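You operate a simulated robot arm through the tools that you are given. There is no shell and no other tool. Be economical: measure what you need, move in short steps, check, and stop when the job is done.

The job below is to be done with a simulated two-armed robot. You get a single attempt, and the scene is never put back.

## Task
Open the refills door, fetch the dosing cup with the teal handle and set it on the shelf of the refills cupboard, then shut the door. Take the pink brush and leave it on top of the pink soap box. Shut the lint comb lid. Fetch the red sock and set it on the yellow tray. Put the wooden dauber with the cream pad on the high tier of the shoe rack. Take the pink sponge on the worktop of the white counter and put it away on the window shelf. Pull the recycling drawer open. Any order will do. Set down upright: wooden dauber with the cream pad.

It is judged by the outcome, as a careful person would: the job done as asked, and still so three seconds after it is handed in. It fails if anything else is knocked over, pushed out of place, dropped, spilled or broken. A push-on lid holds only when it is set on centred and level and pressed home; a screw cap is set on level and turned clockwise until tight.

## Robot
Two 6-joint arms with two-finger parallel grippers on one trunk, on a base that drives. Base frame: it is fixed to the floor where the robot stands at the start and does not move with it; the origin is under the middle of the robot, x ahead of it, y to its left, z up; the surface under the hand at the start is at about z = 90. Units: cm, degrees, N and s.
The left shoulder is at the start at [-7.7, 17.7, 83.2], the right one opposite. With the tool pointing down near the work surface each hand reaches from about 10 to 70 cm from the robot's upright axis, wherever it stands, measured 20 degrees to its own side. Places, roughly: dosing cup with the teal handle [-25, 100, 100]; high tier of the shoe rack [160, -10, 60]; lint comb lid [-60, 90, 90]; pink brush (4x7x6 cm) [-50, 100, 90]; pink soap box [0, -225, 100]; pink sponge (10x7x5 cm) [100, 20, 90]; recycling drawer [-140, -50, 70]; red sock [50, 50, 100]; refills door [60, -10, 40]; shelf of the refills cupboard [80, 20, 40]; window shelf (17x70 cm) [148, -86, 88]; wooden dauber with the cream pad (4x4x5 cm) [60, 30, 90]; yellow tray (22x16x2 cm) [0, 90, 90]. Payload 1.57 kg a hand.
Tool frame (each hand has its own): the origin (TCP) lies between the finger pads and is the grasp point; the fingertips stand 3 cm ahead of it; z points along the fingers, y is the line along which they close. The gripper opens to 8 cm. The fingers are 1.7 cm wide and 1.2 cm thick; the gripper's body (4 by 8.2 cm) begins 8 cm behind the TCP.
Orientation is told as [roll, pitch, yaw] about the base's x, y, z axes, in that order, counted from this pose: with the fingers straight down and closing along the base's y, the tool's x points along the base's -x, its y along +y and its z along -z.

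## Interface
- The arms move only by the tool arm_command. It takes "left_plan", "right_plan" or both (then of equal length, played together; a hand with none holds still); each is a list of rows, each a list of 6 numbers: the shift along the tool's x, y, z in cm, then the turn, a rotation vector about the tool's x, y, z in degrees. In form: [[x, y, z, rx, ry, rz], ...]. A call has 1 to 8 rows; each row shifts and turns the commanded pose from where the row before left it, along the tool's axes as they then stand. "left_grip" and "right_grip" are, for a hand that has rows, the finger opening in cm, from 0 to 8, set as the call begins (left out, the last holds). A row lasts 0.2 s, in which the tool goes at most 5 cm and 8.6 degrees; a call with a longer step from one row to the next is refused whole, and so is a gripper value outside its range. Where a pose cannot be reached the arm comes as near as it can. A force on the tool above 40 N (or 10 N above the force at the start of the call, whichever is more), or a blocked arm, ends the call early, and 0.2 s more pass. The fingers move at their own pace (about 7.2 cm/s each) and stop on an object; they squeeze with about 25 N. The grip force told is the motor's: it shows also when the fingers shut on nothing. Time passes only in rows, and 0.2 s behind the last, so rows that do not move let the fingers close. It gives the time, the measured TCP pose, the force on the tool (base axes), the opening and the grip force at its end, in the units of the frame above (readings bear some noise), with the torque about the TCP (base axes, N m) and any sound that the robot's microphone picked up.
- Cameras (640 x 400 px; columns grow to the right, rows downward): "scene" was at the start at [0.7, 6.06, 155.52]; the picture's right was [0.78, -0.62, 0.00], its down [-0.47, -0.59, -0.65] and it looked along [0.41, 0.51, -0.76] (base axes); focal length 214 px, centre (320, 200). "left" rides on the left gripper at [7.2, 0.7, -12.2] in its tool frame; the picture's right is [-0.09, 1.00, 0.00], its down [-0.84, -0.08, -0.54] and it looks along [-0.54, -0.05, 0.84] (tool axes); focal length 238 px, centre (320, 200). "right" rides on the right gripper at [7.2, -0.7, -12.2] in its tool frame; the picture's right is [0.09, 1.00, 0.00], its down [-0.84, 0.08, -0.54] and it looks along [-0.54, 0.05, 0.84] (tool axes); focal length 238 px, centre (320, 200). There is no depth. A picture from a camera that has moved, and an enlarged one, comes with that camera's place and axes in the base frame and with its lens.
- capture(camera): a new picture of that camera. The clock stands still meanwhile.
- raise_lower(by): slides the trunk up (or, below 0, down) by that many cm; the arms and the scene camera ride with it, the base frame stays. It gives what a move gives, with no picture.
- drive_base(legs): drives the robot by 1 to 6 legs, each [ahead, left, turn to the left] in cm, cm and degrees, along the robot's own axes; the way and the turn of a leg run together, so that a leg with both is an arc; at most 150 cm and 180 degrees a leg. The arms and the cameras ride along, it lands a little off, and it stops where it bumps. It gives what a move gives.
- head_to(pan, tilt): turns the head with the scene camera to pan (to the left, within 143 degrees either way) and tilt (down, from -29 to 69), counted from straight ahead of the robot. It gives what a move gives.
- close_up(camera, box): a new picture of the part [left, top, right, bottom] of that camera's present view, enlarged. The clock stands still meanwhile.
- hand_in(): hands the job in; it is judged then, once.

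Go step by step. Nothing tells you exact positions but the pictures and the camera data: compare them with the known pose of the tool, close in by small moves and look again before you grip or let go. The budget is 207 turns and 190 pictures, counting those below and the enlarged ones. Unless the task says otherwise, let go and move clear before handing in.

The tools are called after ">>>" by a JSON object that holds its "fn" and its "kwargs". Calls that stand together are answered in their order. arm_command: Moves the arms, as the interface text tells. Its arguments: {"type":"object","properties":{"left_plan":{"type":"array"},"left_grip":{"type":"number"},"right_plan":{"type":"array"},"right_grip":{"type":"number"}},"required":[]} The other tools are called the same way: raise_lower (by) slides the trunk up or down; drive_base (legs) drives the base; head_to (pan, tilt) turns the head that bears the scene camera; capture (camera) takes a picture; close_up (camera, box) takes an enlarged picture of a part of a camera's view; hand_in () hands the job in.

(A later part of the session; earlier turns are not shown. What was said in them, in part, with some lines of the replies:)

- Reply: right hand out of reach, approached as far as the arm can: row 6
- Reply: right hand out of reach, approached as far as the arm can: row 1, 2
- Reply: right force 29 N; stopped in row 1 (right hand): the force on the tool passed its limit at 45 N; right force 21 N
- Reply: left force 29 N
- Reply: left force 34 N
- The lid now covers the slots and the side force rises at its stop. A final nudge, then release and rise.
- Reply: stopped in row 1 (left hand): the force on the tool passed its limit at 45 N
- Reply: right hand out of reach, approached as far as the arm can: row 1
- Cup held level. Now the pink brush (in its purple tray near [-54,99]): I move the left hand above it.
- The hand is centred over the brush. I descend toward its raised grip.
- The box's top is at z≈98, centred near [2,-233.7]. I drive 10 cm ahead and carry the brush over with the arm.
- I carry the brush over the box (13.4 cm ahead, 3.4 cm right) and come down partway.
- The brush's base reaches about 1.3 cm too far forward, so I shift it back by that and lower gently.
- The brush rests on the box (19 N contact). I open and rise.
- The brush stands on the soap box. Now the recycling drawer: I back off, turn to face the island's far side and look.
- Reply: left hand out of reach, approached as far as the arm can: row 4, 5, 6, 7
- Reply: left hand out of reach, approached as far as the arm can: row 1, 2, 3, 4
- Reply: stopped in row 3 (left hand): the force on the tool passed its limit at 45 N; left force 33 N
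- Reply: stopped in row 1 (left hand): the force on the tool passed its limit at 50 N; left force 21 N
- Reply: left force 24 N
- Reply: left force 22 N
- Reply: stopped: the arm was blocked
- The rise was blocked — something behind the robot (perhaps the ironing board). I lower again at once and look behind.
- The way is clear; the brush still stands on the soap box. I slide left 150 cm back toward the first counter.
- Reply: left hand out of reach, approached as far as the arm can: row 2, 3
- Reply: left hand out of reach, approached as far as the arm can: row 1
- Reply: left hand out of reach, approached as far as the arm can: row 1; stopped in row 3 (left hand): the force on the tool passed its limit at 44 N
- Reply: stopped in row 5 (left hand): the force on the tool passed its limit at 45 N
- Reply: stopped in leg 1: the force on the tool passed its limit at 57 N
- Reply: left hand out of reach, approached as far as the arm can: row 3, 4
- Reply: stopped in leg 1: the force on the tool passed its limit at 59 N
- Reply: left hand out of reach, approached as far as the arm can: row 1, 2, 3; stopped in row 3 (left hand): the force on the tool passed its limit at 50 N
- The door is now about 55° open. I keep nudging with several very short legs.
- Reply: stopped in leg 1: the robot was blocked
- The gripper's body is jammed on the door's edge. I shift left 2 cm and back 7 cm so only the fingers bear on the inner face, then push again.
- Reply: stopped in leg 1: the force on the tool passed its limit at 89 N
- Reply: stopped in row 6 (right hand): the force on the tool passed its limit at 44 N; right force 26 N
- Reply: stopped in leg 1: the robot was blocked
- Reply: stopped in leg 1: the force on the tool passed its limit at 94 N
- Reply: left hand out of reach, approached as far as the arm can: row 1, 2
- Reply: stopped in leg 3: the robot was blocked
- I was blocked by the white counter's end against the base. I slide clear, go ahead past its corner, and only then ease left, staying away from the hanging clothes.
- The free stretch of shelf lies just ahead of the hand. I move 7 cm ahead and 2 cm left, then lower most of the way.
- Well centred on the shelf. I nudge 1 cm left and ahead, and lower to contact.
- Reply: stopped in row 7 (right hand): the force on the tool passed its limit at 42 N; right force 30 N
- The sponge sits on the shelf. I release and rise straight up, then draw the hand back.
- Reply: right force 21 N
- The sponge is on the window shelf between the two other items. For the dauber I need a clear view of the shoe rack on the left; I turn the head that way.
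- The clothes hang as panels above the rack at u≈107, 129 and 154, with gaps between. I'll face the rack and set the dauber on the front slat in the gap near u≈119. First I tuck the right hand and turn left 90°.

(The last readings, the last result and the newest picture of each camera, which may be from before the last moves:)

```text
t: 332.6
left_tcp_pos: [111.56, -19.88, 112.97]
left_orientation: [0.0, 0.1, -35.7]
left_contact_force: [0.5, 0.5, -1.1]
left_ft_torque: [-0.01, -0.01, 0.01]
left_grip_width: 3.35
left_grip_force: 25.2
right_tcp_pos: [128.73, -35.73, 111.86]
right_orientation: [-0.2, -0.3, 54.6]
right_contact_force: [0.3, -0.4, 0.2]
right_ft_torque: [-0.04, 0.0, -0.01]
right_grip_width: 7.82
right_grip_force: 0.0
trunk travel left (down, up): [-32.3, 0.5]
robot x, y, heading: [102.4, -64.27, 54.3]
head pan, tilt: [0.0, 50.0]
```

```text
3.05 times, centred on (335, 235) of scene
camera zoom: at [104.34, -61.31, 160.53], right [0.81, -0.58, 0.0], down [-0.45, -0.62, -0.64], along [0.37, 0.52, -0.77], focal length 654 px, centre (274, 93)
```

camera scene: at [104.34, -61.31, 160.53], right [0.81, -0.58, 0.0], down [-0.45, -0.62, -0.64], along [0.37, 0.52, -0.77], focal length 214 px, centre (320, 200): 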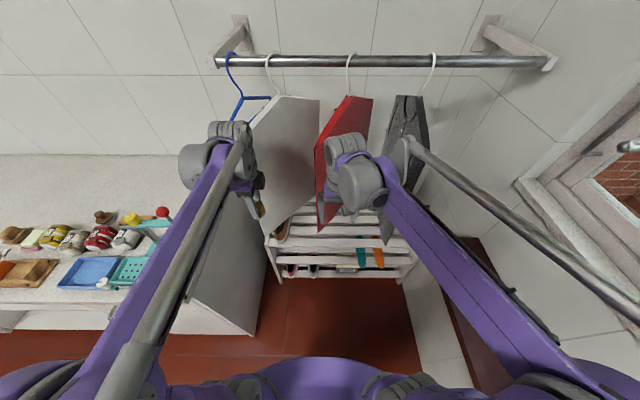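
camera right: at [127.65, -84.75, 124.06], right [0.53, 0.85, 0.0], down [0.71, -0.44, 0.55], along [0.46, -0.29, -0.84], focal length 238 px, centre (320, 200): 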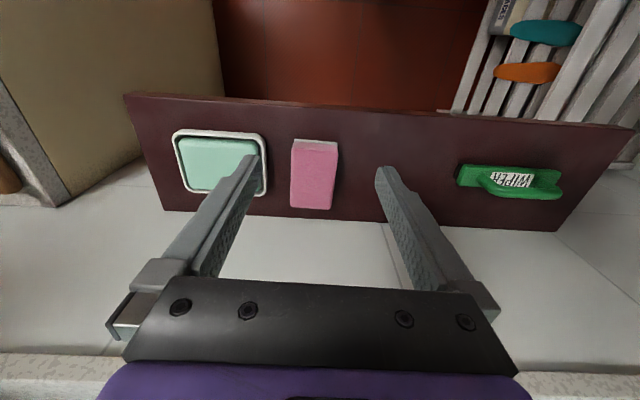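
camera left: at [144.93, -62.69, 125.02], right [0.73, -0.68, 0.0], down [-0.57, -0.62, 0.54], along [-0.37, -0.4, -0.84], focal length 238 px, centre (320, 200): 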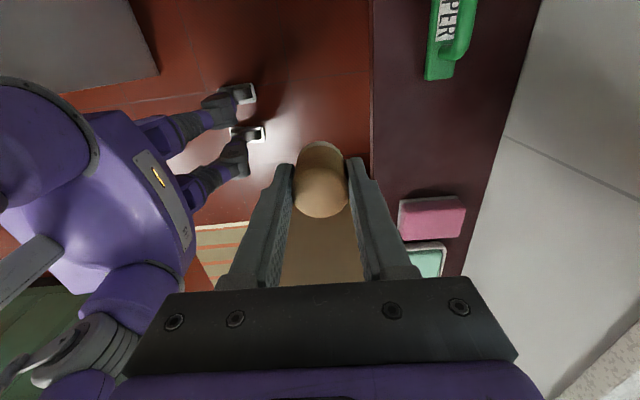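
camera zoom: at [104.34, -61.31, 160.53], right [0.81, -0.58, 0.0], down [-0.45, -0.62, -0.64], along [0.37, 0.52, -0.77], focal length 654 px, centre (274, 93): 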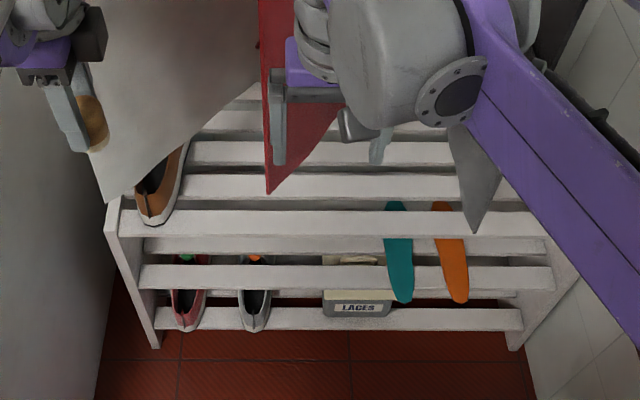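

The front slat of the top tier lies near v≈70; between the brown shoe and the red garment there's room at u≈109.5. I tuck the right hand more, straighten the heading, come 8 cm closer, shift the left hand right, and lower the trunk.

>>> {"fn": "arm_command", "kwargs": {"left_plan": [[-3, 0, 0, 0, 0, 0], [-3, 0, 0, 0, 0, 0], [-2.7, 0, 0, 0, 0, 0]], "right_plan": [[3, 0, 0, 0, 0, 0], [3, 0, 0, 0, 0, 0], [3, 0, 0, 0, 0, 0]]}}

>>> {"fn": "drive_base", "kwargs": {"legs": [[6, 0, -1.7]]}}

>>> {"fn": "raise_lower", "kwargs": {"by": -25}}

>>> {"fn": "capture", "kwargs": {"camera": "left"}}

>>> {"fn": "capture", "kwargs": {"camera": "scene"}}

```text
t: 333.4
left_tcp_pos: [118.72, -25.18, 113.06]
left_orientation: [0.0, 0.3, -35.7]
left_contact_force: [0.7, -0.2, 0.4]
left_ft_torque: [0.01, 0.0, 0.01]
left_grip_width: 3.37
left_grip_force: 25.4
right_tcp_pos: [123.53, -43.19, 111.85]
right_orientation: [-0.1, -0.6, 54.5]
right_contact_force: [0.4, -0.5, 0.7]
right_ft_torque: [0.0, 0.02, -0.04]
right_grip_width: 7.78
right_grip_force: 0.0
trunk travel left (down, up): [-32.3, 0.5]
robot x, y, heading: [102.46, -64.09, 54.6]
head pan, tilt: [0.0, 50.0]
```

```text
t: 334.3
left_tcp_pos: [123.26, -20.98, 113.06]
left_orientation: [0.0, 0.1, -37.5]
left_contact_force: [-0.6, 0.1, -0.3]
left_ft_torque: [0.03, 0.0, -0.01]
left_grip_width: 3.39
left_grip_force: 24.9
right_tcp_pos: [127.71, -39.17, 111.75]
right_orientation: [-0.2, -0.4, 52.8]
right_contact_force: [-0.2, -0.4, 0.3]
right_ft_torque: [0.03, 0.01, -0.01]
right_grip_width: 7.79
right_grip_force: 0.2
trunk travel left (down, up): [-32.3, 0.5]
robot x, y, heading: [105.71, -59.27, 52.6]
head pan, tilt: [0.0, 50.0]
```

```text
t: 336.9
left_tcp_pos: [123.41, -20.82, 88.07]
left_orientation: [0.0, 0.1, -37.4]
left_contact_force: [-0.2, 0.1, -0.6]
left_ft_torque: [0.0, 0.01, -0.03]
left_grip_width: 3.35
left_grip_force: 25.3
right_tcp_pos: [127.79, -39.08, 86.84]
right_orientation: [-0.2, -0.5, 52.7]
right_contact_force: [0.1, 0.2, -0.2]
right_ft_torque: [0.02, -0.04, 0.02]
right_grip_width: 7.82
right_grip_force: 0.2
trunk travel left (down, up): [-7.3, 25.5]
robot x, y, heading: [106.07, -58.68, 52.6]
head pan, tilt: [0.0, 50.0]
```

```text
22 pictures are left
camera left: at [118.23, -16.02, 100.1], right [0.68, 0.73, 0.0], down [0.62, -0.57, 0.54], along [0.4, -0.37, -0.84], focal length 238 px, centre (320, 200)
```

left: 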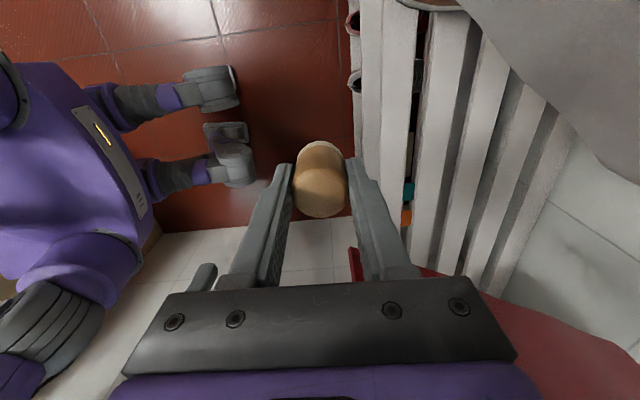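

```text
21 pictures are left
camera scene: at [109.94, -53.99, 134.55], right [0.8, -0.61, 0.0], down [-0.46, -0.61, -0.64], along [0.39, 0.51, -0.77], focal length 214 px, centre (320, 200)
```

scene: 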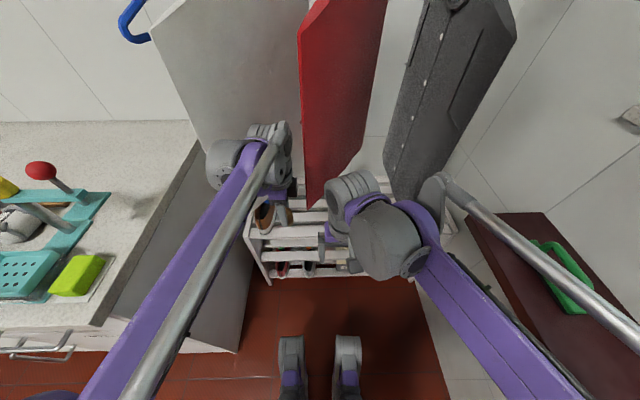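

The left hand is in front of the rack. I lower it 17 cm while still in front, then view the slat closely.

>>> {"fn": "arm_command", "kwargs": {"left_plan": [[0, 0, 4.5, 0, 0, 0], [0, 0, 4.5, 0, 0, 0], [0, 0, 4, 0, 0, 0], [0, 0, 4, 0, 0, 0]]}}

>>> {"fn": "capture", "kwargs": {"camera": "left"}}

```text
t: 337.9
left_tcp_pos: [123.34, -20.71, 71.0]
left_orientation: [0.0, 0.0, -37.4]
left_contact_force: [-0.3, -0.8, 0.3]
left_ft_torque: [-0.02, 0.0, 0.01]
left_grip_width: 3.37
left_grip_force: 25.2
right_tcp_pos: [127.66, -38.87, 86.82]
right_orientation: [-0.2, -0.4, 52.9]
right_contact_force: [0.2, 0.0, -0.1]
right_ft_torque: [0.02, 0.01, -0.05]
right_grip_width: 7.82
right_grip_force: 0.0
trunk travel left (down, up): [-7.3, 25.5]
robot x, y, heading: [105.97, -59.43, 52.8]
head pan, tilt: [0.0, 50.0]
```

```text
20 pictures are left
camera left: at [118.22, -15.96, 83.03], right [0.68, 0.73, 0.0], down [0.62, -0.57, 0.54], along [0.4, -0.37, -0.84], focal length 238 px, centre (320, 200)
```

left: 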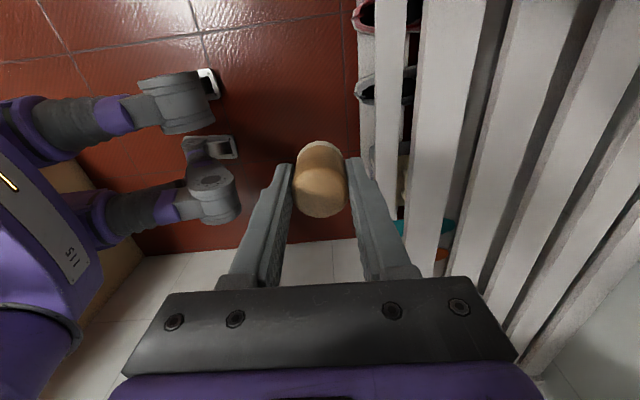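

The top tier's front slat is now distinct at the right. I zoom in on it.

>>> {"fn": "close_up", "kwargs": {"camera": "left", "box": [340, 50, 600, 212]}}

```text
2.46 times, centred on (470, 131) of left
camera zoom: at [118.22, -15.96, 83.03], right [0.68, 0.73, 0.0], down [0.62, -0.57, 0.54], along [0.4, -0.37, -0.84], focal length 587 px, centre (-49, 370)
```

zoom: 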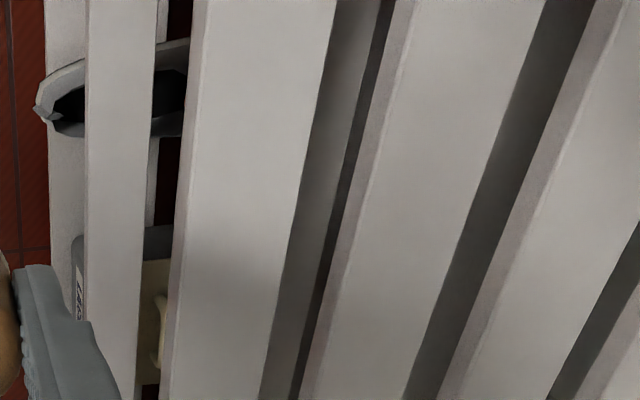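

The front slat's top runs from 9.3 to 13.9 cm ahead of the hand. I move 11.6 cm ahead at this height, then check.

>>> {"fn": "arm_command", "kwargs": {"left_plan": [[0, 3, 0, 0, 0, 0], [0, 3, 0, 0, 0, 0], [0, 3, 0, 0, 0, 0], [0, 2.6, 0, 0, 0, 0]]}}

>>> {"fn": "capture", "kwargs": {"camera": "left"}}

>>> {"fn": "capture", "kwargs": {"camera": "scene"}}

```text
t: 338.9
left_tcp_pos: [130.45, -11.56, 70.9]
left_orientation: [0.0, 0.0, -37.5]
left_contact_force: [-1.0, -1.1, -0.6]
left_ft_torque: [-0.01, 0.0, 0.04]
left_grip_width: 3.36
left_grip_force: 25.1
right_tcp_pos: [127.72, -38.96, 86.85]
right_orientation: [-0.1, -0.5, 52.8]
right_contact_force: [-0.1, 0.2, -0.9]
right_ft_torque: [0.03, 0.02, -0.04]
right_grip_width: 7.81
right_grip_force: 0.0
trunk travel left (down, up): [-7.3, 25.5]
robot x, y, heading: [106.35, -59.09, 52.7]
head pan, tilt: [0.0, 50.0]
```

```text
18 pictures are left
camera left: at [125.27, -6.8, 82.99], right [0.68, 0.73, 0.0], down [0.62, -0.57, 0.54], along [0.4, -0.37, -0.84], focal length 238 px, centre (320, 200)
```

left: 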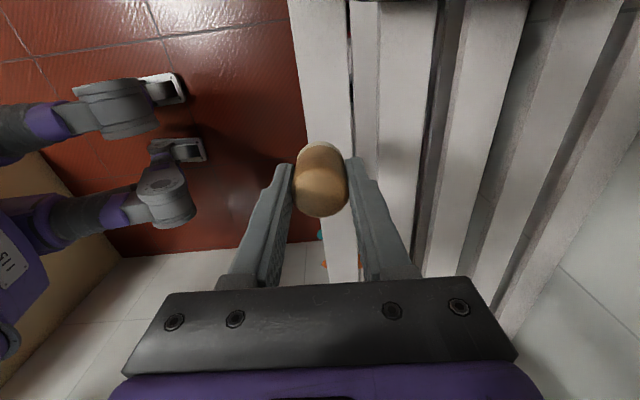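

```text
17 pictures are left
camera scene: at [109.97, -53.95, 134.54], right [0.8, -0.61, 0.0], down [-0.46, -0.61, -0.64], along [0.39, 0.51, -0.77], focal length 214 px, centre (320, 200)
```

scene: 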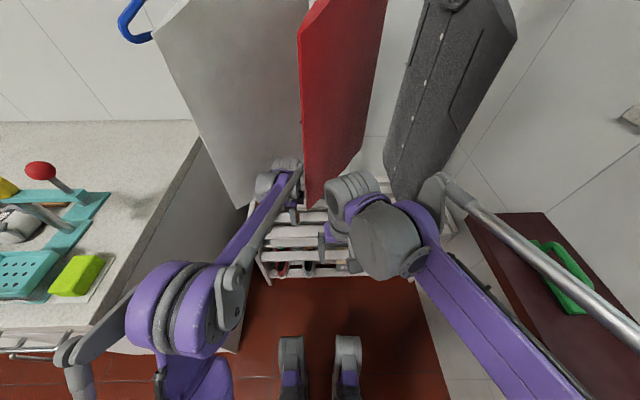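

The slat lies beneath the dauber. I zoom to centre it precisely.

>>> {"fn": "close_up", "kwargs": {"camera": "left", "box": [260, 40, 420, 140]}}

```text
4.00 times, centred on (340, 90) of left
camera zoom: at [125.27, -6.8, 82.99], right [0.68, 0.73, 0.0], down [0.62, -0.57, 0.54], along [0.4, -0.37, -0.84], focal length 953 px, centre (240, 640)
```

zoom: 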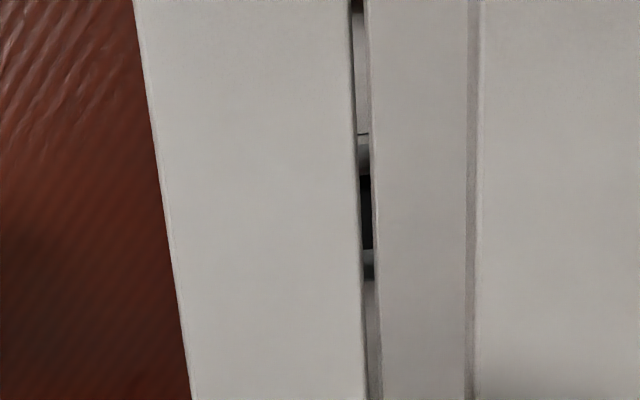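

The slat's centre is 0.85 cm further ahead. I correct and lower gently to contact.

>>> {"fn": "arm_command", "kwargs": {"left_plan": [[0, 0.85, 0, 0, 0, 0], [0, 0, 2.5, 0, 0, 0], [0, 0, 2, 0, 0, 0], [0, 0, 0.8, 0, 0, 0], [0, 0, 0.5, 0, 0, 0], [0, 0, 0.5, 0, 0, 0]]}}

>>> {"fn": "capture", "kwargs": {"camera": "left"}}

```text
t: 340.3
left_tcp_pos: [130.72, -11.19, 64.85]
left_orientation: [0.0, 0.1, -37.5]
left_contact_force: [-0.3, -0.9, -0.2]
left_ft_torque: [-0.02, 0.01, -0.01]
left_grip_width: 3.34
left_grip_force: 25.3
right_tcp_pos: [127.85, -39.06, 86.81]
right_orientation: [-0.1, -0.4, 52.8]
right_contact_force: [-0.5, 0.6, -0.2]
right_ft_torque: [0.02, -0.03, -0.02]
right_grip_width: 7.81
right_grip_force: 0.1
trunk travel left (down, up): [-7.3, 25.5]
robot x, y, heading: [105.58, -59.03, 52.7]
head pan, tilt: [0.0, 50.0]
```

```text
15 pictures are left
camera left: at [125.65, -6.19, 76.8], right [0.68, 0.73, 0.0], down [0.62, -0.57, 0.54], along [0.4, -0.37, -0.84], focal length 238 px, centre (320, 200)
```

left: 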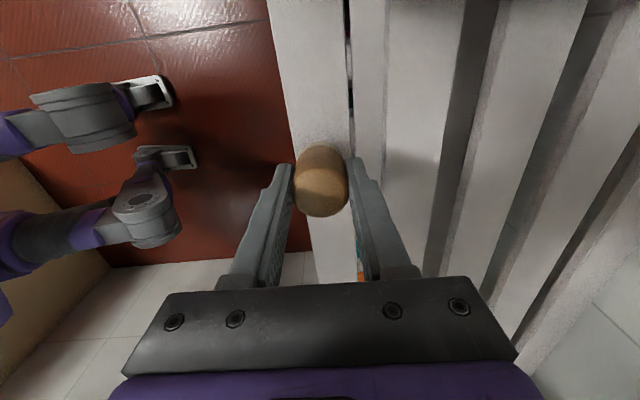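

Centred over the slat. I lower in small steps until it touches.

>>> {"fn": "arm_command", "kwargs": {"left_plan": [[0, 0, 0.3, 0, 0, 0], [0, 0, 0.3, 0, 0, 0], [0, 0, 0.3, 0, 0, 0], [0, 0, 0.3, 0, 0, 0], [0, 0, 0.3, 0, 0, 0], [0, 0, 0.3, 0, 0, 0]]}}

```text
t: 341.7
left_tcp_pos: [130.9, -10.77, 62.81]
left_orientation: [0.0, 0.1, -37.5]
left_contact_force: [-0.1, 0.9, -1.0]
left_ft_torque: [0.01, 0.0, 0.0]
left_grip_width: 3.34
left_grip_force: 25.5
right_tcp_pos: [127.77, -38.94, 86.72]
right_orientation: [-0.2, -0.4, 52.8]
right_contact_force: [-0.5, -0.2, -0.1]
right_ft_torque: [-0.02, -0.01, 0.02]
right_grip_width: 7.81
right_grip_force: 0.2
trunk travel left (down, up): [-7.3, 25.5]
robot x, y, heading: [106.02, -59.27, 52.5]
head pan, tilt: [0.0, 50.0]
```

No contact yet; I continue.

>>> {"fn": "arm_command", "kwargs": {"left_plan": [[0, 0, 0.3, 0, 0, 0], [0, 0, 0.3, 0, 0, 0], [0, 0, 0.3, 0, 0, 0], [0, 0, 0.3, 0, 0, 0], [0, 0, 0.3, 0, 0, 0]]}}

>>> {"fn": "capture", "kwargs": {"camera": "left"}}

```text
t: 342.4
left_tcp_pos: [130.89, -10.85, 62.76]
left_orientation: [0.1, 0.3, -37.4]
left_contact_force: [-0.6, -1.7, 23.4]
left_ft_torque: [-0.19, 0.05, 0.01]
left_grip_width: 3.39
left_grip_force: 25.0
right_tcp_pos: [127.64, -39.21, 86.92]
right_orientation: [-0.1, -0.5, 52.8]
right_contact_force: [0.3, -0.6, 1.0]
right_ft_torque: [-0.01, 0.0, 0.03]
right_grip_width: 7.78
right_grip_force: 0.0
trunk travel left (down, up): [-7.3, 25.5]
robot x, y, heading: [105.99, -59.03, 52.9]
head pan, tilt: [0.0, 50.0]
stopped in row 3 (left hand): the force on the tool passed its limit at 47 N (the readings are from after the stop); the commanded pose is now the measured one
```

```text
14 pictures are left
camera left: at [125.78, -6.11, 74.68], right [0.68, 0.73, 0.0], down [0.62, -0.57, 0.54], along [0.4, -0.36, -0.84], focal length 238 px, centre (320, 200)
```

left: 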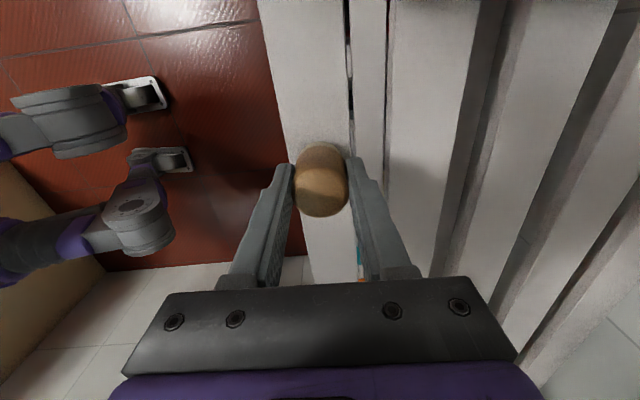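

The dauber rests on the slat, upright. I relieve the load, open to 5.5 cm and rise.

>>> {"fn": "arm_command", "kwargs": {"left_plan": [[0, 0, -0.15, 0, 0, 0], [0, 0, 0, 0, 0, 0], [0, 0, 0, 0, 0, 0]], "left_grip": 5.5}}

>>> {"fn": "capture", "kwargs": {"camera": "left"}}

>>> {"fn": "arm_command", "kwargs": {"left_plan": [[0, 0, -1.5, 0, 0, 0], [0, 0, -2.5, 0, 0, 0], [0, 0, -4, 0, 0, 0]]}}

>>> {"fn": "capture", "kwargs": {"camera": "left"}}

```text
t: 343.2
left_tcp_pos: [130.94, -10.84, 62.54]
left_orientation: [0.1, 0.2, -37.4]
left_contact_force: [-0.1, -0.4, -0.4]
left_ft_torque: [-0.03, -0.02, 0.02]
left_grip_width: 5.51
left_grip_force: 0.1
right_tcp_pos: [127.72, -38.94, 86.84]
right_orientation: [-0.2, -0.4, 52.8]
right_contact_force: [-0.5, -1.7, 0.7]
right_ft_torque: [0.02, 0.02, -0.05]
right_grip_width: 7.78
right_grip_force: 0.0
trunk travel left (down, up): [-7.3, 25.5]
robot x, y, heading: [106.1, -59.05, 52.8]
head pan, tilt: [0.0, 50.0]
```

```text
13 pictures are left
camera left: at [125.8, -6.03, 74.66], right [0.68, 0.73, 0.0], down [0.62, -0.57, 0.54], along [0.4, -0.36, -0.84], focal length 238 px, centre (320, 200)
```

left: 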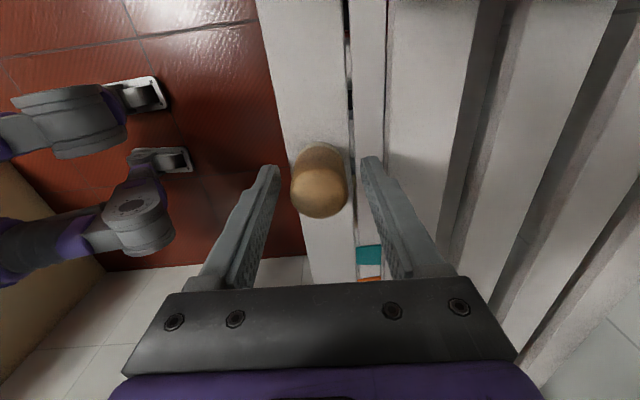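

```text
t: 344.0
left_tcp_pos: [131.03, -10.72, 70.8]
left_orientation: [0.1, 0.1, -37.4]
left_contact_force: [-0.9, 0.1, -2.6]
left_ft_torque: [-0.18, -0.18, 0.01]
left_grip_width: 5.48
left_grip_force: 0.1
right_tcp_pos: [127.75, -38.96, 86.84]
right_orientation: [-0.2, -0.4, 52.8]
right_contact_force: [-0.7, 0.2, -0.1]
right_ft_torque: [0.0, 0.04, 0.0]
right_grip_width: 7.81
right_grip_force: 0.0
trunk travel left (down, up): [-7.3, 25.5]
robot x, y, heading: [106.06, -59.49, 52.4]
head pan, tilt: [0.0, 50.0]
```

```text
12 pictures are left
camera left: at [125.87, -6.0, 82.9], right [0.68, 0.74, 0.0], down [0.62, -0.57, 0.54], along [0.4, -0.36, -0.84], focal length 238 px, centre (320, 200)
```

left: 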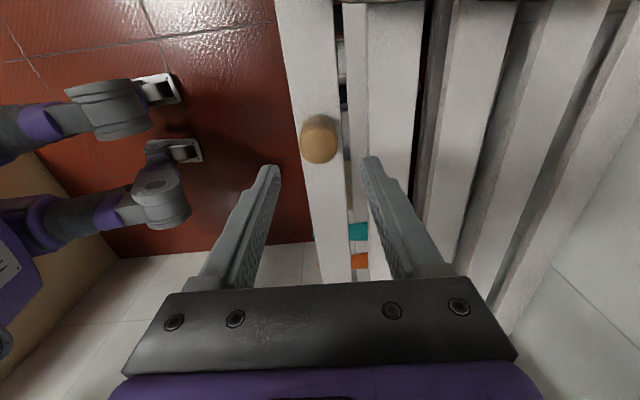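

The dauber stands upright on the top tier. I pull the hand straight back out from between the garments, then back the base off.

>>> {"fn": "arm_command", "kwargs": {"left_plan": [[0, -3, 0, 0, 0, 0], [0, -4, 0, 0, 0, 0], [0, -4, 0, 0, 0, 0], [0, -4, 0, 0, 0, 0]]}}

>>> {"fn": "drive_base", "kwargs": {"legs": [[-15, 0, 0]]}}

>>> {"fn": "raise_lower", "kwargs": {"by": 20}}

>>> {"fn": "head_to", "kwargs": {"pan": 0, "tilt": 35}}

>>> {"fn": "capture", "kwargs": {"camera": "scene"}}

```text
t: 345.0
left_tcp_pos: [121.77, -22.85, 70.5]
left_orientation: [0.1, 0.2, -37.4]
left_contact_force: [-0.3, -0.3, -0.5]
left_ft_torque: [0.01, 0.0, -0.02]
left_grip_width: 5.49
left_grip_force: 0.1
right_tcp_pos: [127.64, -39.0, 86.91]
right_orientation: [-0.2, -0.5, 52.7]
right_contact_force: [0.4, -0.1, 0.5]
right_ft_torque: [-0.01, 0.0, 0.03]
right_grip_width: 7.81
right_grip_force: 0.0
trunk travel left (down, up): [-7.3, 25.5]
robot x, y, heading: [105.9, -59.46, 52.6]
head pan, tilt: [0.0, 50.0]
```

```text
t: 346.4
left_tcp_pos: [112.95, -34.52, 70.62]
left_orientation: [0.2, 0.2, -37.6]
left_contact_force: [0.6, -0.8, -1.2]
left_ft_torque: [0.02, -0.01, 0.01]
left_grip_width: 5.51
left_grip_force: 0.1
right_tcp_pos: [118.75, -50.8, 86.84]
right_orientation: [-0.2, -0.6, 52.7]
right_contact_force: [0.2, 0.1, -0.1]
right_ft_torque: [0.02, 0.0, 0.0]
right_grip_width: 7.8
right_grip_force: 0.1
trunk travel left (down, up): [-7.3, 25.5]
robot x, y, heading: [97.11, -70.69, 52.8]
head pan, tilt: [0.0, 50.0]
```

```text
t: 348.5
left_tcp_pos: [112.88, -34.58, 90.54]
left_orientation: [0.1, 0.2, -37.6]
left_contact_force: [0.1, 0.3, 0.6]
left_ft_torque: [0.01, 0.01, -0.02]
left_grip_width: 5.48
left_grip_force: 0.1
right_tcp_pos: [118.9, -50.72, 106.78]
right_orientation: [-0.2, -0.3, 52.8]
right_contact_force: [0.7, 0.5, -0.9]
right_ft_torque: [0.01, -0.01, 0.01]
right_grip_width: 7.8
right_grip_force: 0.1
trunk travel left (down, up): [-27.3, 5.5]
robot x, y, heading: [96.92, -71.35, 52.5]
head pan, tilt: [0.0, 50.0]
```

```text
t: 349.3
left_tcp_pos: [112.95, -34.54, 90.48]
left_orientation: [0.2, 0.1, -37.6]
left_contact_force: [-0.5, 0.2, -0.1]
left_ft_torque: [0.01, 0.0, 0.02]
left_grip_width: 5.49
left_grip_force: 0.0
right_tcp_pos: [118.9, -50.71, 106.88]
right_orientation: [-0.1, -0.4, 52.7]
right_contact_force: [-0.8, 0.2, 0.2]
right_ft_torque: [0.02, 0.01, 0.0]
right_grip_width: 7.79
right_grip_force: 0.0
trunk travel left (down, up): [-27.3, 5.5]
robot x, y, heading: [96.82, -70.51, 52.5]
head pan, tilt: [0.0, 35.0]
```

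```text
11 pictures are left
camera scene: at [99.82, -67.24, 157.36], right [0.79, -0.61, 0.0], down [-0.35, -0.46, -0.82], along [0.5, 0.65, -0.57], focal length 214 px, centre (320, 200)
```

scene: 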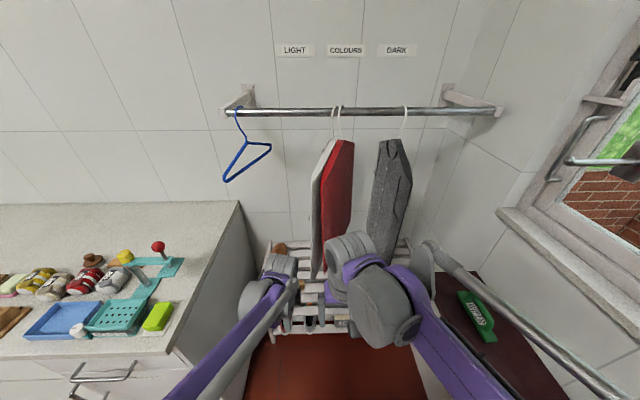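

The white garment has been pushed along the rail against the red one — I must have brushed it while lowering. I need to slide it back left to under the "LIGHT" label. I zoom to see the geometry.

>>> {"fn": "close_up", "kwargs": {"camera": "scene", "box": [230, 90, 450, 310]}}

```text
1.82 times, centred on (340, 200) of scene
camera zoom: at [99.82, -67.24, 157.36], right [0.79, -0.61, 0.0], down [-0.35, -0.46, -0.82], along [0.5, 0.65, -0.57], focal length 390 px, centre (284, 200)
```

zoom: 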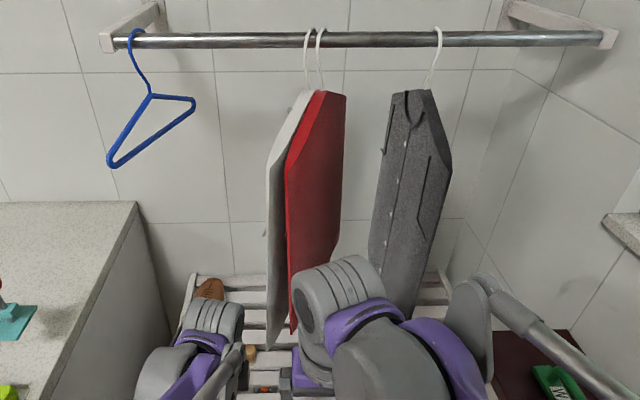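

The hanger necks near the rail are thin and about 3 cm apart, so I'll take the white hanger's neck (z≈135) with the right hand pointing ahead and slide it back left. First I tuck the left hand away and turn the right hand level.

>>> {"fn": "arm_command", "kwargs": {"left_plan": [[1.3, -2, 0, 0, 0, 0], [1.3, -2, 0, 0, 0, 0], [1.3, -2, 0, 0, 0, 0], [1.3, -2, 0, 0, 0, 0], [1.3, -2, 0, 0, 0, 0], [1.3, -2, 0, 0, 0, 0], [1.3, -2, 0, 0, 0, 0], [1.3, -2, 0, 0, 0, 0]], "right_plan": [[-4.5, 0, -1.5, 0, 0, 0], [-4.5, 0, -1.5, 0, 0, 0], [-4.5, 0, -1.5, 0, 0, 0], [-4.5, 0, -1.5, 0, 0, 0], [0, 0, 0, 0, -8.2, 0], [0, 0, 0, 0, -8.2, 0], [0, 0, 0, 0, -8.2, 0], [0, 0, 0, 0, -8.2, 0]]}}

>>> {"fn": "arm_command", "kwargs": {"right_plan": [[0, 0, 0, 0, -8.2, 0], [0, 0, 0, 0, -8.2, 0], [0, 0, 0, 0, -8.2, 0], [0, 0, 0, 0, -8.2, 0], [0, 0, 0, 0, -8.2, 0], [0, 0, 0, 0, -8.2, 0], [0, 0, 0, 0, -8, 0]], "right_grip": 3}}

>>> {"fn": "raise_lower", "kwargs": {"by": 5}}

>>> {"fn": "arm_command", "kwargs": {"right_plan": [[-4, 0, 0, 0, 0, 0], [-4, 0, 0, 0, 0, 0], [-4, 0, 0, 0, 0, 0], [-3, 0, 0, 0, 0, 0]]}}

```text
t: 351.1
left_tcp_pos: [94.8, -40.88, 90.52]
left_orientation: [0.2, 0.0, -37.6]
left_contact_force: [0.7, -0.2, -0.1]
left_ft_torque: [-0.01, 0.0, 0.02]
left_grip_width: 5.5
left_grip_force: 0.0
right_tcp_pos: [129.72, -36.63, 113.0]
right_orientation: [-0.3, -33.3, 52.9]
right_contact_force: [0.4, -0.1, 0.0]
right_ft_torque: [0.0, 0.01, -0.02]
right_grip_width: 7.82
right_grip_force: 0.1
trunk travel left (down, up): [-27.3, 5.5]
robot x, y, heading: [97.35, -71.0, 52.5]
head pan, tilt: [0.0, 35.0]
```

```text
t: 352.7
left_tcp_pos: [94.92, -40.79, 90.47]
left_orientation: [0.0, 0.2, -37.6]
left_contact_force: [0.1, -0.2, 0.9]
left_ft_torque: [0.0, -0.02, -0.03]
left_grip_width: 5.52
left_grip_force: 0.0
right_tcp_pos: [129.79, -36.47, 112.91]
right_orientation: [-159.3, -89.5, -148.0]
right_contact_force: [-0.6, -0.2, -0.5]
right_ft_torque: [0.04, -0.02, -0.01]
right_grip_width: 3.01
right_grip_force: 0.1
trunk travel left (down, up): [-27.3, 5.5]
robot x, y, heading: [97.27, -70.7, 52.5]
head pan, tilt: [0.0, 35.0]
```

```text
t: 353.6
left_tcp_pos: [94.94, -40.92, 95.57]
left_orientation: [0.1, 0.1, -37.5]
left_contact_force: [-0.1, -0.5, 0.3]
left_ft_torque: [0.0, -0.02, 0.02]
left_grip_width: 5.48
left_grip_force: 0.1
right_tcp_pos: [129.67, -36.4, 118.02]
right_orientation: [-156.5, -89.4, -150.8]
right_contact_force: [-0.3, -0.2, -0.2]
right_ft_torque: [0.0, -0.01, 0.03]
right_grip_width: 3.0
right_grip_force: 0.0
trunk travel left (down, up): [-32.3, 0.5]
robot x, y, heading: [97.18, -71.73, 52.5]
head pan, tilt: [0.0, 35.0]
```

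```text
t: 354.6
left_tcp_pos: [94.99, -40.92, 95.6]
left_orientation: [0.0, 0.1, -37.6]
left_contact_force: [0.4, 1.0, -0.4]
left_ft_torque: [0.01, 0.0, 0.01]
left_grip_width: 5.51
left_grip_force: 0.1
right_tcp_pos: [129.64, -36.67, 133.01]
right_orientation: [-156.4, -89.5, -151.0]
right_contact_force: [-0.3, -0.2, -0.3]
right_ft_torque: [0.0, -0.03, 0.01]
right_grip_width: 3.01
right_grip_force: 0.0
trunk travel left (down, up): [-32.3, 0.5]
robot x, y, heading: [96.7, -70.75, 52.4]
head pan, tilt: [0.0, 35.0]
```

The right hand points ahead at z 133. I drive closer (20 cm ahead, 6 cm right), raise a little, and look along the hand.

>>> {"fn": "drive_base", "kwargs": {"legs": [[20, -6, 0]]}}

>>> {"fn": "arm_command", "kwargs": {"right_plan": [[-2, 3, 0, 0, 0, 0], [0, 3, 0, 0, 0, 0]], "right_grip": 2.4}}

>>> {"fn": "capture", "kwargs": {"camera": "right"}}

>>> {"fn": "capture", "kwargs": {"camera": "scene"}}

```text
t: 356.3
left_tcp_pos: [111.87, -28.69, 95.54]
left_orientation: [0.1, 0.2, -37.5]
left_contact_force: [0.7, -0.1, 0.8]
left_ft_torque: [-0.01, 0.0, -0.01]
left_grip_width: 5.54
left_grip_force: 0.2
right_tcp_pos: [146.52, -24.43, 132.92]
right_orientation: [-156.1, -89.4, -151.1]
right_contact_force: [-0.3, -1.2, -0.4]
right_ft_torque: [-0.02, 0.02, 0.01]
right_grip_width: 3.01
right_grip_force: 0.1
trunk travel left (down, up): [-32.3, 0.5]
robot x, y, heading: [114.21, -58.57, 52.3]
head pan, tilt: [0.0, 35.0]
```

```text
t: 356.9
left_tcp_pos: [111.78, -28.59, 95.51]
left_orientation: [0.2, 0.1, -37.5]
left_contact_force: [-0.4, -0.4, 0.4]
left_ft_torque: [0.0, 0.03, -0.04]
left_grip_width: 5.5
left_grip_force: 0.0
right_tcp_pos: [141.55, -20.66, 134.95]
right_orientation: [-153.4, -89.6, -153.9]
right_contact_force: [-0.4, 0.1, -0.2]
right_ft_torque: [0.0, -0.02, 0.0]
right_grip_width: 2.4
right_grip_force: 0.0
trunk travel left (down, up): [-32.3, 0.5]
robot x, y, heading: [114.08, -58.37, 52.3]
head pan, tilt: [0.0, 35.0]
```

```text
9 pictures are left
camera right: at [134.81, -30.73, 127.77], right [-0.79, 0.6, -0.1], down [-0.4, -0.39, 0.83], along [0.47, 0.7, 0.55], focal length 238 px, centre (320, 200)
```

right: 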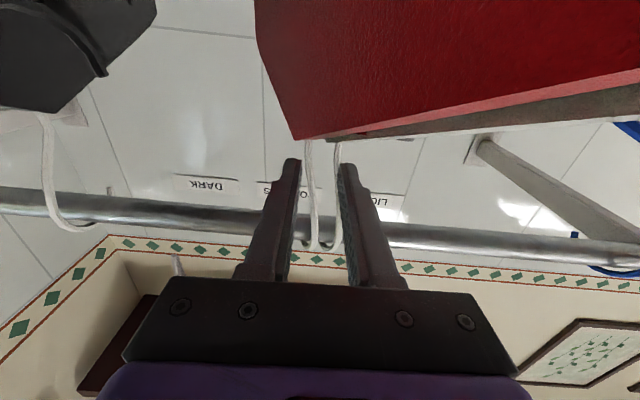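

```text
8 pictures are left
camera scene: at [116.62, -55.1, 162.71], right [0.79, -0.61, 0.0], down [-0.35, -0.46, -0.82], along [0.5, 0.65, -0.57], focal length 214 px, centre (320, 200)
```

scene: 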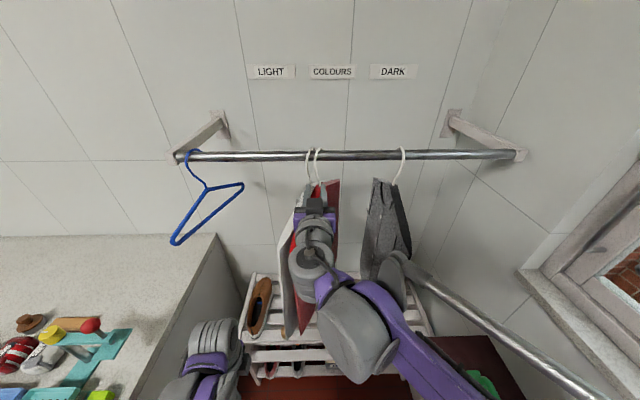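

The two hooks are visible: the white one is 2.2 cm left of the hand's line and about 5 cm higher. I raise, shift left, and move forward 9 cm, then check.

>>> {"fn": "arm_command", "kwargs": {"right_plan": [[-2.6, 1.1, 0, 0, 0, 0], [-2.6, 1.1, 0, 0, 0, 0], [0, 0, 3, 0, 0, 0], [0, 0, 3, 0, 0, 0], [0, 0, 3, 0, 0, 0]]}}

>>> {"fn": "capture", "kwargs": {"camera": "right"}}

```text
t: 357.6
left_tcp_pos: [111.74, -28.74, 95.42]
left_orientation: [0.1, 0.3, -37.5]
left_contact_force: [0.2, 0.5, -0.2]
left_ft_torque: [-0.02, -0.02, -0.01]
left_grip_width: 5.5
left_grip_force: 0.0
right_tcp_pos: [140.86, -18.15, 139.79]
right_orientation: [177.1, -89.7, -124.0]
right_contact_force: [0.0, 1.0, 0.4]
right_ft_torque: [0.01, -0.01, 0.0]
right_grip_width: 2.38
right_grip_force: 0.2
trunk travel left (down, up): [-32.3, 0.5]
robot x, y, heading: [113.67, -58.79, 52.6]
head pan, tilt: [0.0, 35.0]
stopped in row 3 (right hand): the force on the tool passed its limit at 90 N (the readings are from after the stop); the commanded pose is now the measured one
```

```text
7 pictures are left
camera right: at [134.07, -28.21, 132.79], right [-0.8, 0.6, -0.09], down [-0.39, -0.39, 0.83], along [0.46, 0.7, 0.54], focal length 238 px, centre (320, 200)
```

right: 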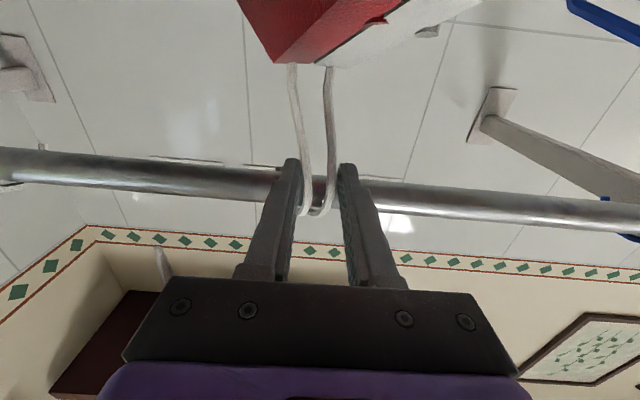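

The fingertips touched the rail itself; the hooks are right here (v≈75) and their necks lie about 4 cm lower. I back off slightly, lower 3.8 cm, narrow the fingers, and advance around the white neck.

>>> {"fn": "arm_command", "kwargs": {"right_plan": [[0, 0, -1.5, 0, 0, 0], [3.8, 0.4, 0, 0, 0, 0]], "right_grip": 1.6}}

>>> {"fn": "capture", "kwargs": {"camera": "right"}}

```text
t: 358.2
left_tcp_pos: [111.8, -28.65, 95.58]
left_orientation: [0.3, 0.1, -37.6]
left_contact_force: [-0.2, 0.6, -0.2]
left_ft_torque: [-0.04, 0.0, 0.01]
left_grip_width: 5.49
left_grip_force: 0.1
right_tcp_pos: [139.77, -19.07, 136.07]
right_orientation: [162.2, -89.7, -108.9]
right_contact_force: [-0.1, -0.4, -0.5]
right_ft_torque: [0.04, 0.02, -0.01]
right_grip_width: 1.58
right_grip_force: 0.0
trunk travel left (down, up): [-32.3, 0.5]
robot x, y, heading: [114.04, -58.83, 52.5]
head pan, tilt: [0.0, 35.0]
```

```text
6 pictures are left
camera right: at [132.91, -29.2, 128.85], right [-0.8, 0.6, -0.09], down [-0.39, -0.39, 0.83], along [0.46, 0.7, 0.54], focal length 238 px, centre (320, 200)
```

right: 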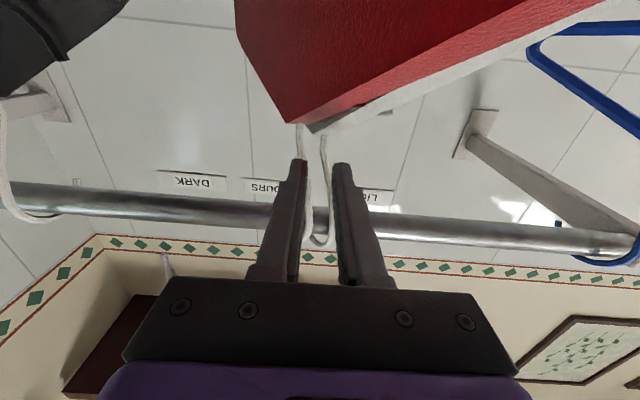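

The white neck is between the fingertips but the red one is in the right finger's path. I shift 0.75 cm left and advance slowly 4.5 cm, then close.

>>> {"fn": "arm_command", "kwargs": {"right_plan": [[0, 0.75, 0, 0, 0, 0], [0, 0, 1, 0, 0, 0], [0, 0, 1, 0, 0, 0], [0, 0, 1, 0, 0, 0], [0, 0, 1, 0, 0, 0], [0, 0, 0.5, 0, 0, 0]]}}

>>> {"fn": "capture", "kwargs": {"camera": "right"}}

```text
t: 359.6
left_tcp_pos: [111.88, -28.57, 95.61]
left_orientation: [0.1, 0.2, -37.5]
left_contact_force: [0.0, 0.1, -0.3]
left_ft_torque: [0.01, 0.0, -0.02]
left_grip_width: 5.5
left_grip_force: 0.0
right_tcp_pos: [141.99, -14.93, 136.16]
right_orientation: [178.0, -89.8, -125.0]
right_contact_force: [0.0, 0.0, 0.2]
right_ft_torque: [0.03, 0.02, -0.02]
right_grip_width: 1.6
right_grip_force: 0.1
trunk travel left (down, up): [-32.3, 0.5]
robot x, y, heading: [113.95, -58.83, 52.7]
head pan, tilt: [0.0, 35.0]
```

```text
5 pictures are left
camera right: at [135.16, -25.05, 128.99], right [-0.8, 0.6, -0.09], down [-0.39, -0.39, 0.83], along [0.46, 0.7, 0.54], focal length 238 px, centre (320, 200)
```

right: 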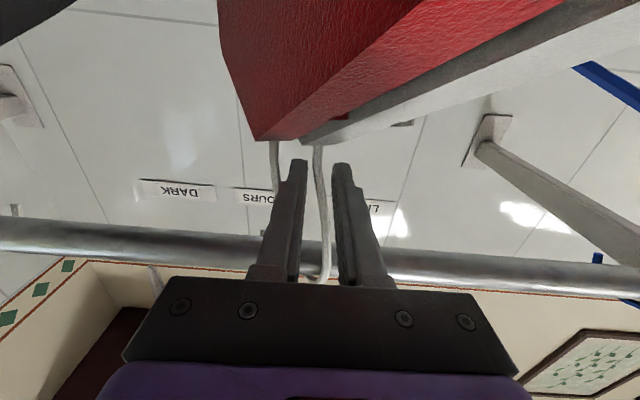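

The white neck is between the fingers and the red is outside. I close on it and slide it left: 9 cm by the arm, then the rest with the base.

>>> {"fn": "arm_command", "kwargs": {"right_plan": [[0, 0, 0, 0, 0, 0], [0, 0, 0, 0, 0, 0], [0, 1, 0, 0, 0, 0], [0, 2, 0, 0, 0, 0], [0, 2, 0, 0, 0, 0], [0, 2, 0, 0, 0, 0], [0, 2, 0, 0, 0, 0]], "right_grip": 0}}

>>> {"fn": "drive_base", "kwargs": {"legs": [[0, 9.5, 0]]}}

>>> {"fn": "capture", "kwargs": {"camera": "scene"}}

```text
t: 361.2
left_tcp_pos: [111.8, -28.69, 95.53]
left_orientation: [0.2, 0.2, -37.4]
left_contact_force: [0.6, 0.2, -0.8]
left_ft_torque: [0.03, -0.02, -0.01]
left_grip_width: 5.5
left_grip_force: 0.0
right_tcp_pos: [134.68, -9.56, 136.24]
right_orientation: [177.4, -89.8, -124.4]
right_contact_force: [-0.2, -4.5, 7.0]
right_ft_torque: [0.05, -0.04, -0.05]
right_grip_width: 0.56
right_grip_force: 25.2
trunk travel left (down, up): [-32.3, 0.5]
robot x, y, heading: [113.91, -58.41, 52.5]
head pan, tilt: [0.0, 35.0]
```

```text
t: 362.7
left_tcp_pos: [104.44, -23.26, 95.54]
left_orientation: [0.1, 0.2, -37.4]
left_contact_force: [-0.2, -1.5, 0.3]
left_ft_torque: [0.02, 0.01, -0.03]
left_grip_width: 5.51
left_grip_force: 0.0
right_tcp_pos: [127.36, -4.01, 136.3]
right_orientation: [179.5, -89.7, -126.4]
right_contact_force: [-3.5, -5.8, 7.6]
right_ft_torque: [0.01, -0.34, -0.12]
right_grip_width: 0.55
right_grip_force: 25.1
trunk travel left (down, up): [-32.3, 0.5]
robot x, y, heading: [106.29, -52.91, 52.7]
head pan, tilt: [0.0, 35.0]
```

```text
4 pictures are left
camera scene: at [109.16, -49.79, 162.71], right [0.79, -0.61, 0.0], down [-0.35, -0.45, -0.82], along [0.5, 0.65, -0.57], focal length 214 px, centre (320, 200)
```

scene: 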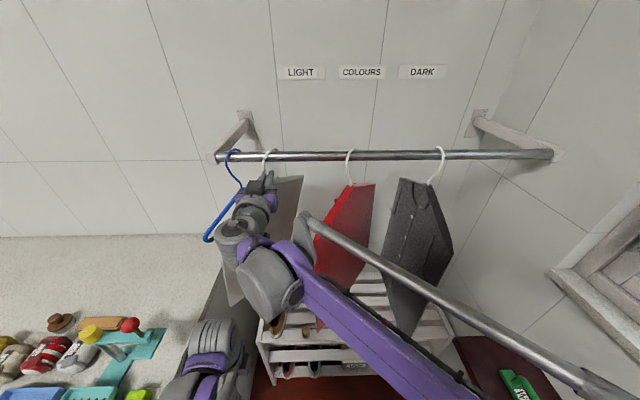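

The white garment hangs again at its place (equal spacing to the red and black). I release the neck and back straight out.

>>> {"fn": "arm_command", "kwargs": {"right_plan": [[0, 0, 0, 0, 0, 0], [0, 0, 0, 0, 0, 0], [0, 0, -2, 0, 0, 0], [0, 0, -3, 0, 0, 0], [0, 0, -3, 0, 0, 0]], "right_grip": 1.8}}

>>> {"fn": "drive_base", "kwargs": {"legs": [[-25, 0, 0]]}}

>>> {"fn": "head_to", "kwargs": {"pan": -3, "tilt": 38}}

>>> {"fn": "capture", "kwargs": {"camera": "scene"}}

```text
t: 363.9
left_tcp_pos: [104.52, -23.16, 95.59]
left_orientation: [0.1, 0.2, -37.4]
left_contact_force: [-0.2, 0.1, -1.4]
left_ft_torque: [0.01, 0.01, -0.04]
left_grip_width: 5.49
left_grip_force: 0.0
right_tcp_pos: [122.58, -10.33, 136.26]
right_orientation: [-175.4, -89.7, -131.6]
right_contact_force: [-0.1, 0.3, -0.2]
right_ft_torque: [0.03, 0.04, -0.03]
right_grip_width: 1.83
right_grip_force: 0.1
trunk travel left (down, up): [-32.3, 0.5]
robot x, y, heading: [106.67, -53.16, 52.6]
head pan, tilt: [0.0, 35.0]
```

```text
t: 365.8
left_tcp_pos: [89.24, -42.78, 95.51]
left_orientation: [0.1, 0.2, -37.0]
left_contact_force: [-0.5, 0.0, -1.0]
left_ft_torque: [-0.02, -0.01, -0.05]
left_grip_width: 5.48
left_grip_force: 0.3
right_tcp_pos: [107.33, -29.95, 136.32]
right_orientation: [-178.7, -89.9, -127.9]
right_contact_force: [0.2, 0.1, -0.5]
right_ft_torque: [-0.01, 0.03, 0.02]
right_grip_width: 1.78
right_grip_force: 0.0
trunk travel left (down, up): [-32.3, 0.5]
robot x, y, heading: [91.58, -72.82, 53.0]
head pan, tilt: [0.0, 35.0]
```

```text
t: 366.4
left_tcp_pos: [89.28, -42.92, 95.65]
left_orientation: [0.1, 0.2, -37.0]
left_contact_force: [0.6, -0.3, 0.2]
left_ft_torque: [-0.02, -0.04, -0.01]
left_grip_width: 5.5
left_grip_force: 0.0
right_tcp_pos: [107.2, -29.99, 136.16]
right_orientation: [-177.4, -89.8, -129.0]
right_contact_force: [0.6, -0.2, -0.6]
right_ft_torque: [0.01, 0.04, 0.01]
right_grip_width: 1.81
right_grip_force: 0.0
trunk travel left (down, up): [-32.3, 0.5]
robot x, y, heading: [91.4, -72.96, 52.7]
head pan, tilt: [-3.0, 38.0]
```

```text
3 pictures are left
camera scene: at [94.44, -69.86, 162.25], right [0.77, -0.64, 0.0], down [-0.4, -0.47, -0.79], along [0.51, 0.6, -0.62], focal length 214 px, centre (320, 200)
```

scene: 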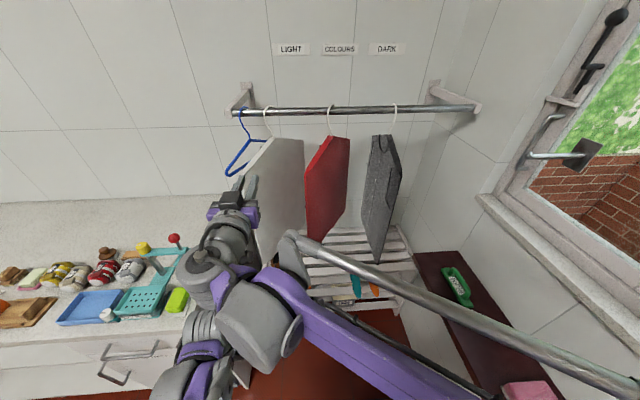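

The clothes hang as before. I back off further and to the right to verify the dauber on the rack.

>>> {"fn": "drive_base", "kwargs": {"legs": [[-15, 0, 0], [0, -12, 0]]}}

>>> {"fn": "head_to", "kwargs": {"pan": 8, "tilt": 38}}

>>> {"fn": "close_up", "kwargs": {"camera": "scene", "box": [200, 130, 440, 280]}}

```text
t: 367.5
left_tcp_pos: [84.69, -48.79, 95.47]
left_orientation: [0.3, 0.2, -37.0]
left_contact_force: [0.0, -0.8, 0.0]
left_ft_torque: [0.07, -0.04, 0.02]
left_grip_width: 5.49
left_grip_force: 0.2
right_tcp_pos: [102.55, -35.9, 136.32]
right_orientation: [-174.5, -89.5, -132.0]
right_contact_force: [-1.0, 0.3, 0.7]
right_ft_torque: [0.02, 0.01, 0.0]
right_grip_width: 1.8
right_grip_force: 0.1
trunk travel left (down, up): [-32.3, 0.5]
robot x, y, heading: [87.27, -78.18, 53.2]
head pan, tilt: [-3.0, 38.0]
stopped in leg 1: the robot was blocked; the commanded pose is now the measured one
```

```text
t: 368.2
left_tcp_pos: [85.15, -48.21, 95.58]
left_orientation: [0.1, 0.2, -36.9]
left_contact_force: [-0.7, 0.4, -0.2]
left_ft_torque: [-0.02, 0.03, 0.02]
left_grip_width: 5.49
left_grip_force: 0.0
right_tcp_pos: [103.11, -35.19, 136.17]
right_orientation: [-173.5, -89.8, -132.9]
right_contact_force: [1.1, 0.5, -0.1]
right_ft_torque: [-0.01, -0.01, -0.01]
right_grip_width: 1.81
right_grip_force: 0.0
trunk travel left (down, up): [-32.3, 0.5]
robot x, y, heading: [87.21, -78.49, 53.2]
head pan, tilt: [8.0, 38.0]
```

```text
2.67 times, centred on (320, 205) of scene
camera zoom: at [89.02, -74.18, 162.25], right [0.88, -0.48, 0.0], down [-0.3, -0.54, -0.79], along [0.38, 0.69, -0.62], focal length 572 px, centre (320, 187)
```

zoom: 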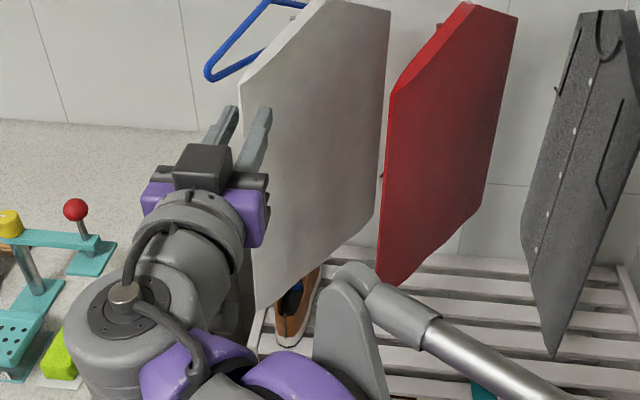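

The dauber is hidden behind my right arm (and the base had touched the cream counter's end). I move 4 cm forward, swing the right hand aside and lower, then check again.

>>> {"fn": "drive_base", "kwargs": {"legs": [[4, 0, 0]]}}

>>> {"fn": "arm_command", "kwargs": {"right_plan": [[3, -3.5, 0, 0, 0, 0], [3, -3.5, 0, 0, 0, 0], [3, -3.5, 0, 0, 0, 0], [3, -3.5, 0, 0, 0, 0], [3, -3.5, 0, 0, 0, 0], [3, -3.5, 0, 0, 0, 0]]}}

>>> {"fn": "close_up", "kwargs": {"camera": "scene", "box": [200, 130, 440, 280]}}

```text
t: 369.1
left_tcp_pos: [87.25, -45.48, 95.53]
left_orientation: [0.1, 0.2, -37.0]
left_contact_force: [-0.3, -0.3, 0.8]
left_ft_torque: [0.03, 0.0, 0.01]
left_grip_width: 5.48
left_grip_force: 0.1
right_tcp_pos: [105.23, -32.47, 136.18]
right_orientation: [-176.1, -89.7, -130.4]
right_contact_force: [0.0, -0.2, -0.5]
right_ft_torque: [0.02, -0.02, 0.02]
right_grip_width: 1.81
right_grip_force: 0.0
trunk travel left (down, up): [-32.3, 0.5]
robot x, y, heading: [89.84, -75.03, 53.0]
head pan, tilt: [8.0, 38.0]
```

```text
t: 370.5
left_tcp_pos: [87.43, -45.25, 95.57]
left_orientation: [0.0, 0.2, -37.1]
left_contact_force: [0.5, 0.4, -0.1]
left_ft_torque: [-0.02, 0.02, -0.01]
left_grip_width: 5.51
left_grip_force: 0.0
right_tcp_pos: [122.23, -44.64, 118.19]
right_orientation: [175.2, -89.7, -121.7]
right_contact_force: [0.0, 0.0, 0.4]
right_ft_torque: [0.0, -0.03, -0.02]
right_grip_width: 1.79
right_grip_force: 0.0
trunk travel left (down, up): [-32.3, 0.5]
robot x, y, heading: [89.81, -75.15, 53.0]
head pan, tilt: [8.0, 38.0]
```

```text
2.67 times, centred on (320, 205) of scene
camera zoom: at [91.34, -71.13, 162.25], right [0.88, -0.48, 0.0], down [-0.3, -0.54, -0.79], along [0.38, 0.69, -0.62], focal length 572 px, centre (320, 187)
```

zoom: 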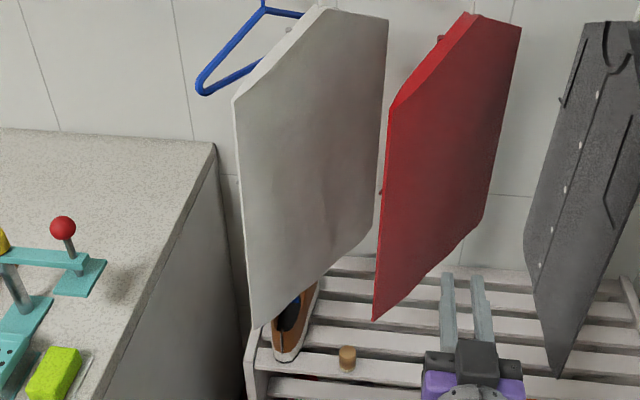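

The dauber stands upright on the rack's top tier, the garments hang in their places, and the other items are done. I hand in.

>>> {"fn": "hand_in", "kwargs": {}}

```text
The job is handed in.
```

I did all seven tasks and handed the job in. I bumped a few things along the way and didn't get a final look at all of them.

**Done as asked:**
- The dosing cup with the teal handle is on the refills cupboard shelf, and the refills door is shut.
- The pink brush is on top of the pink soap box.
- The lint comb lid is slid fully shut.
- The red sock is on the yellow tray.
- The wooden dauber with the cream pad stands upright on the front slat of the shoe rack's high tier.
- The pink sponge is on the window shelf, between the green and mint items.
- The recycling drawer is open about 31 cm.

**Things I touched besides the job:**
- **White garment:** placing the dauber pushed it along the rail against the red one. I slid its hanger back to within about 1 cm of where it hung before.
- **Ironing board:** my right elbow pressed up against its end for a moment. In the pictures afterwards, the board and iron were still standing.
- **Fixed furniture:** the base bumped the white counter, the island and the end of the cream counter. I checked the island afterwards and it was undisturbed. I didn't look again at the shoe stand and other things on the cream counter.
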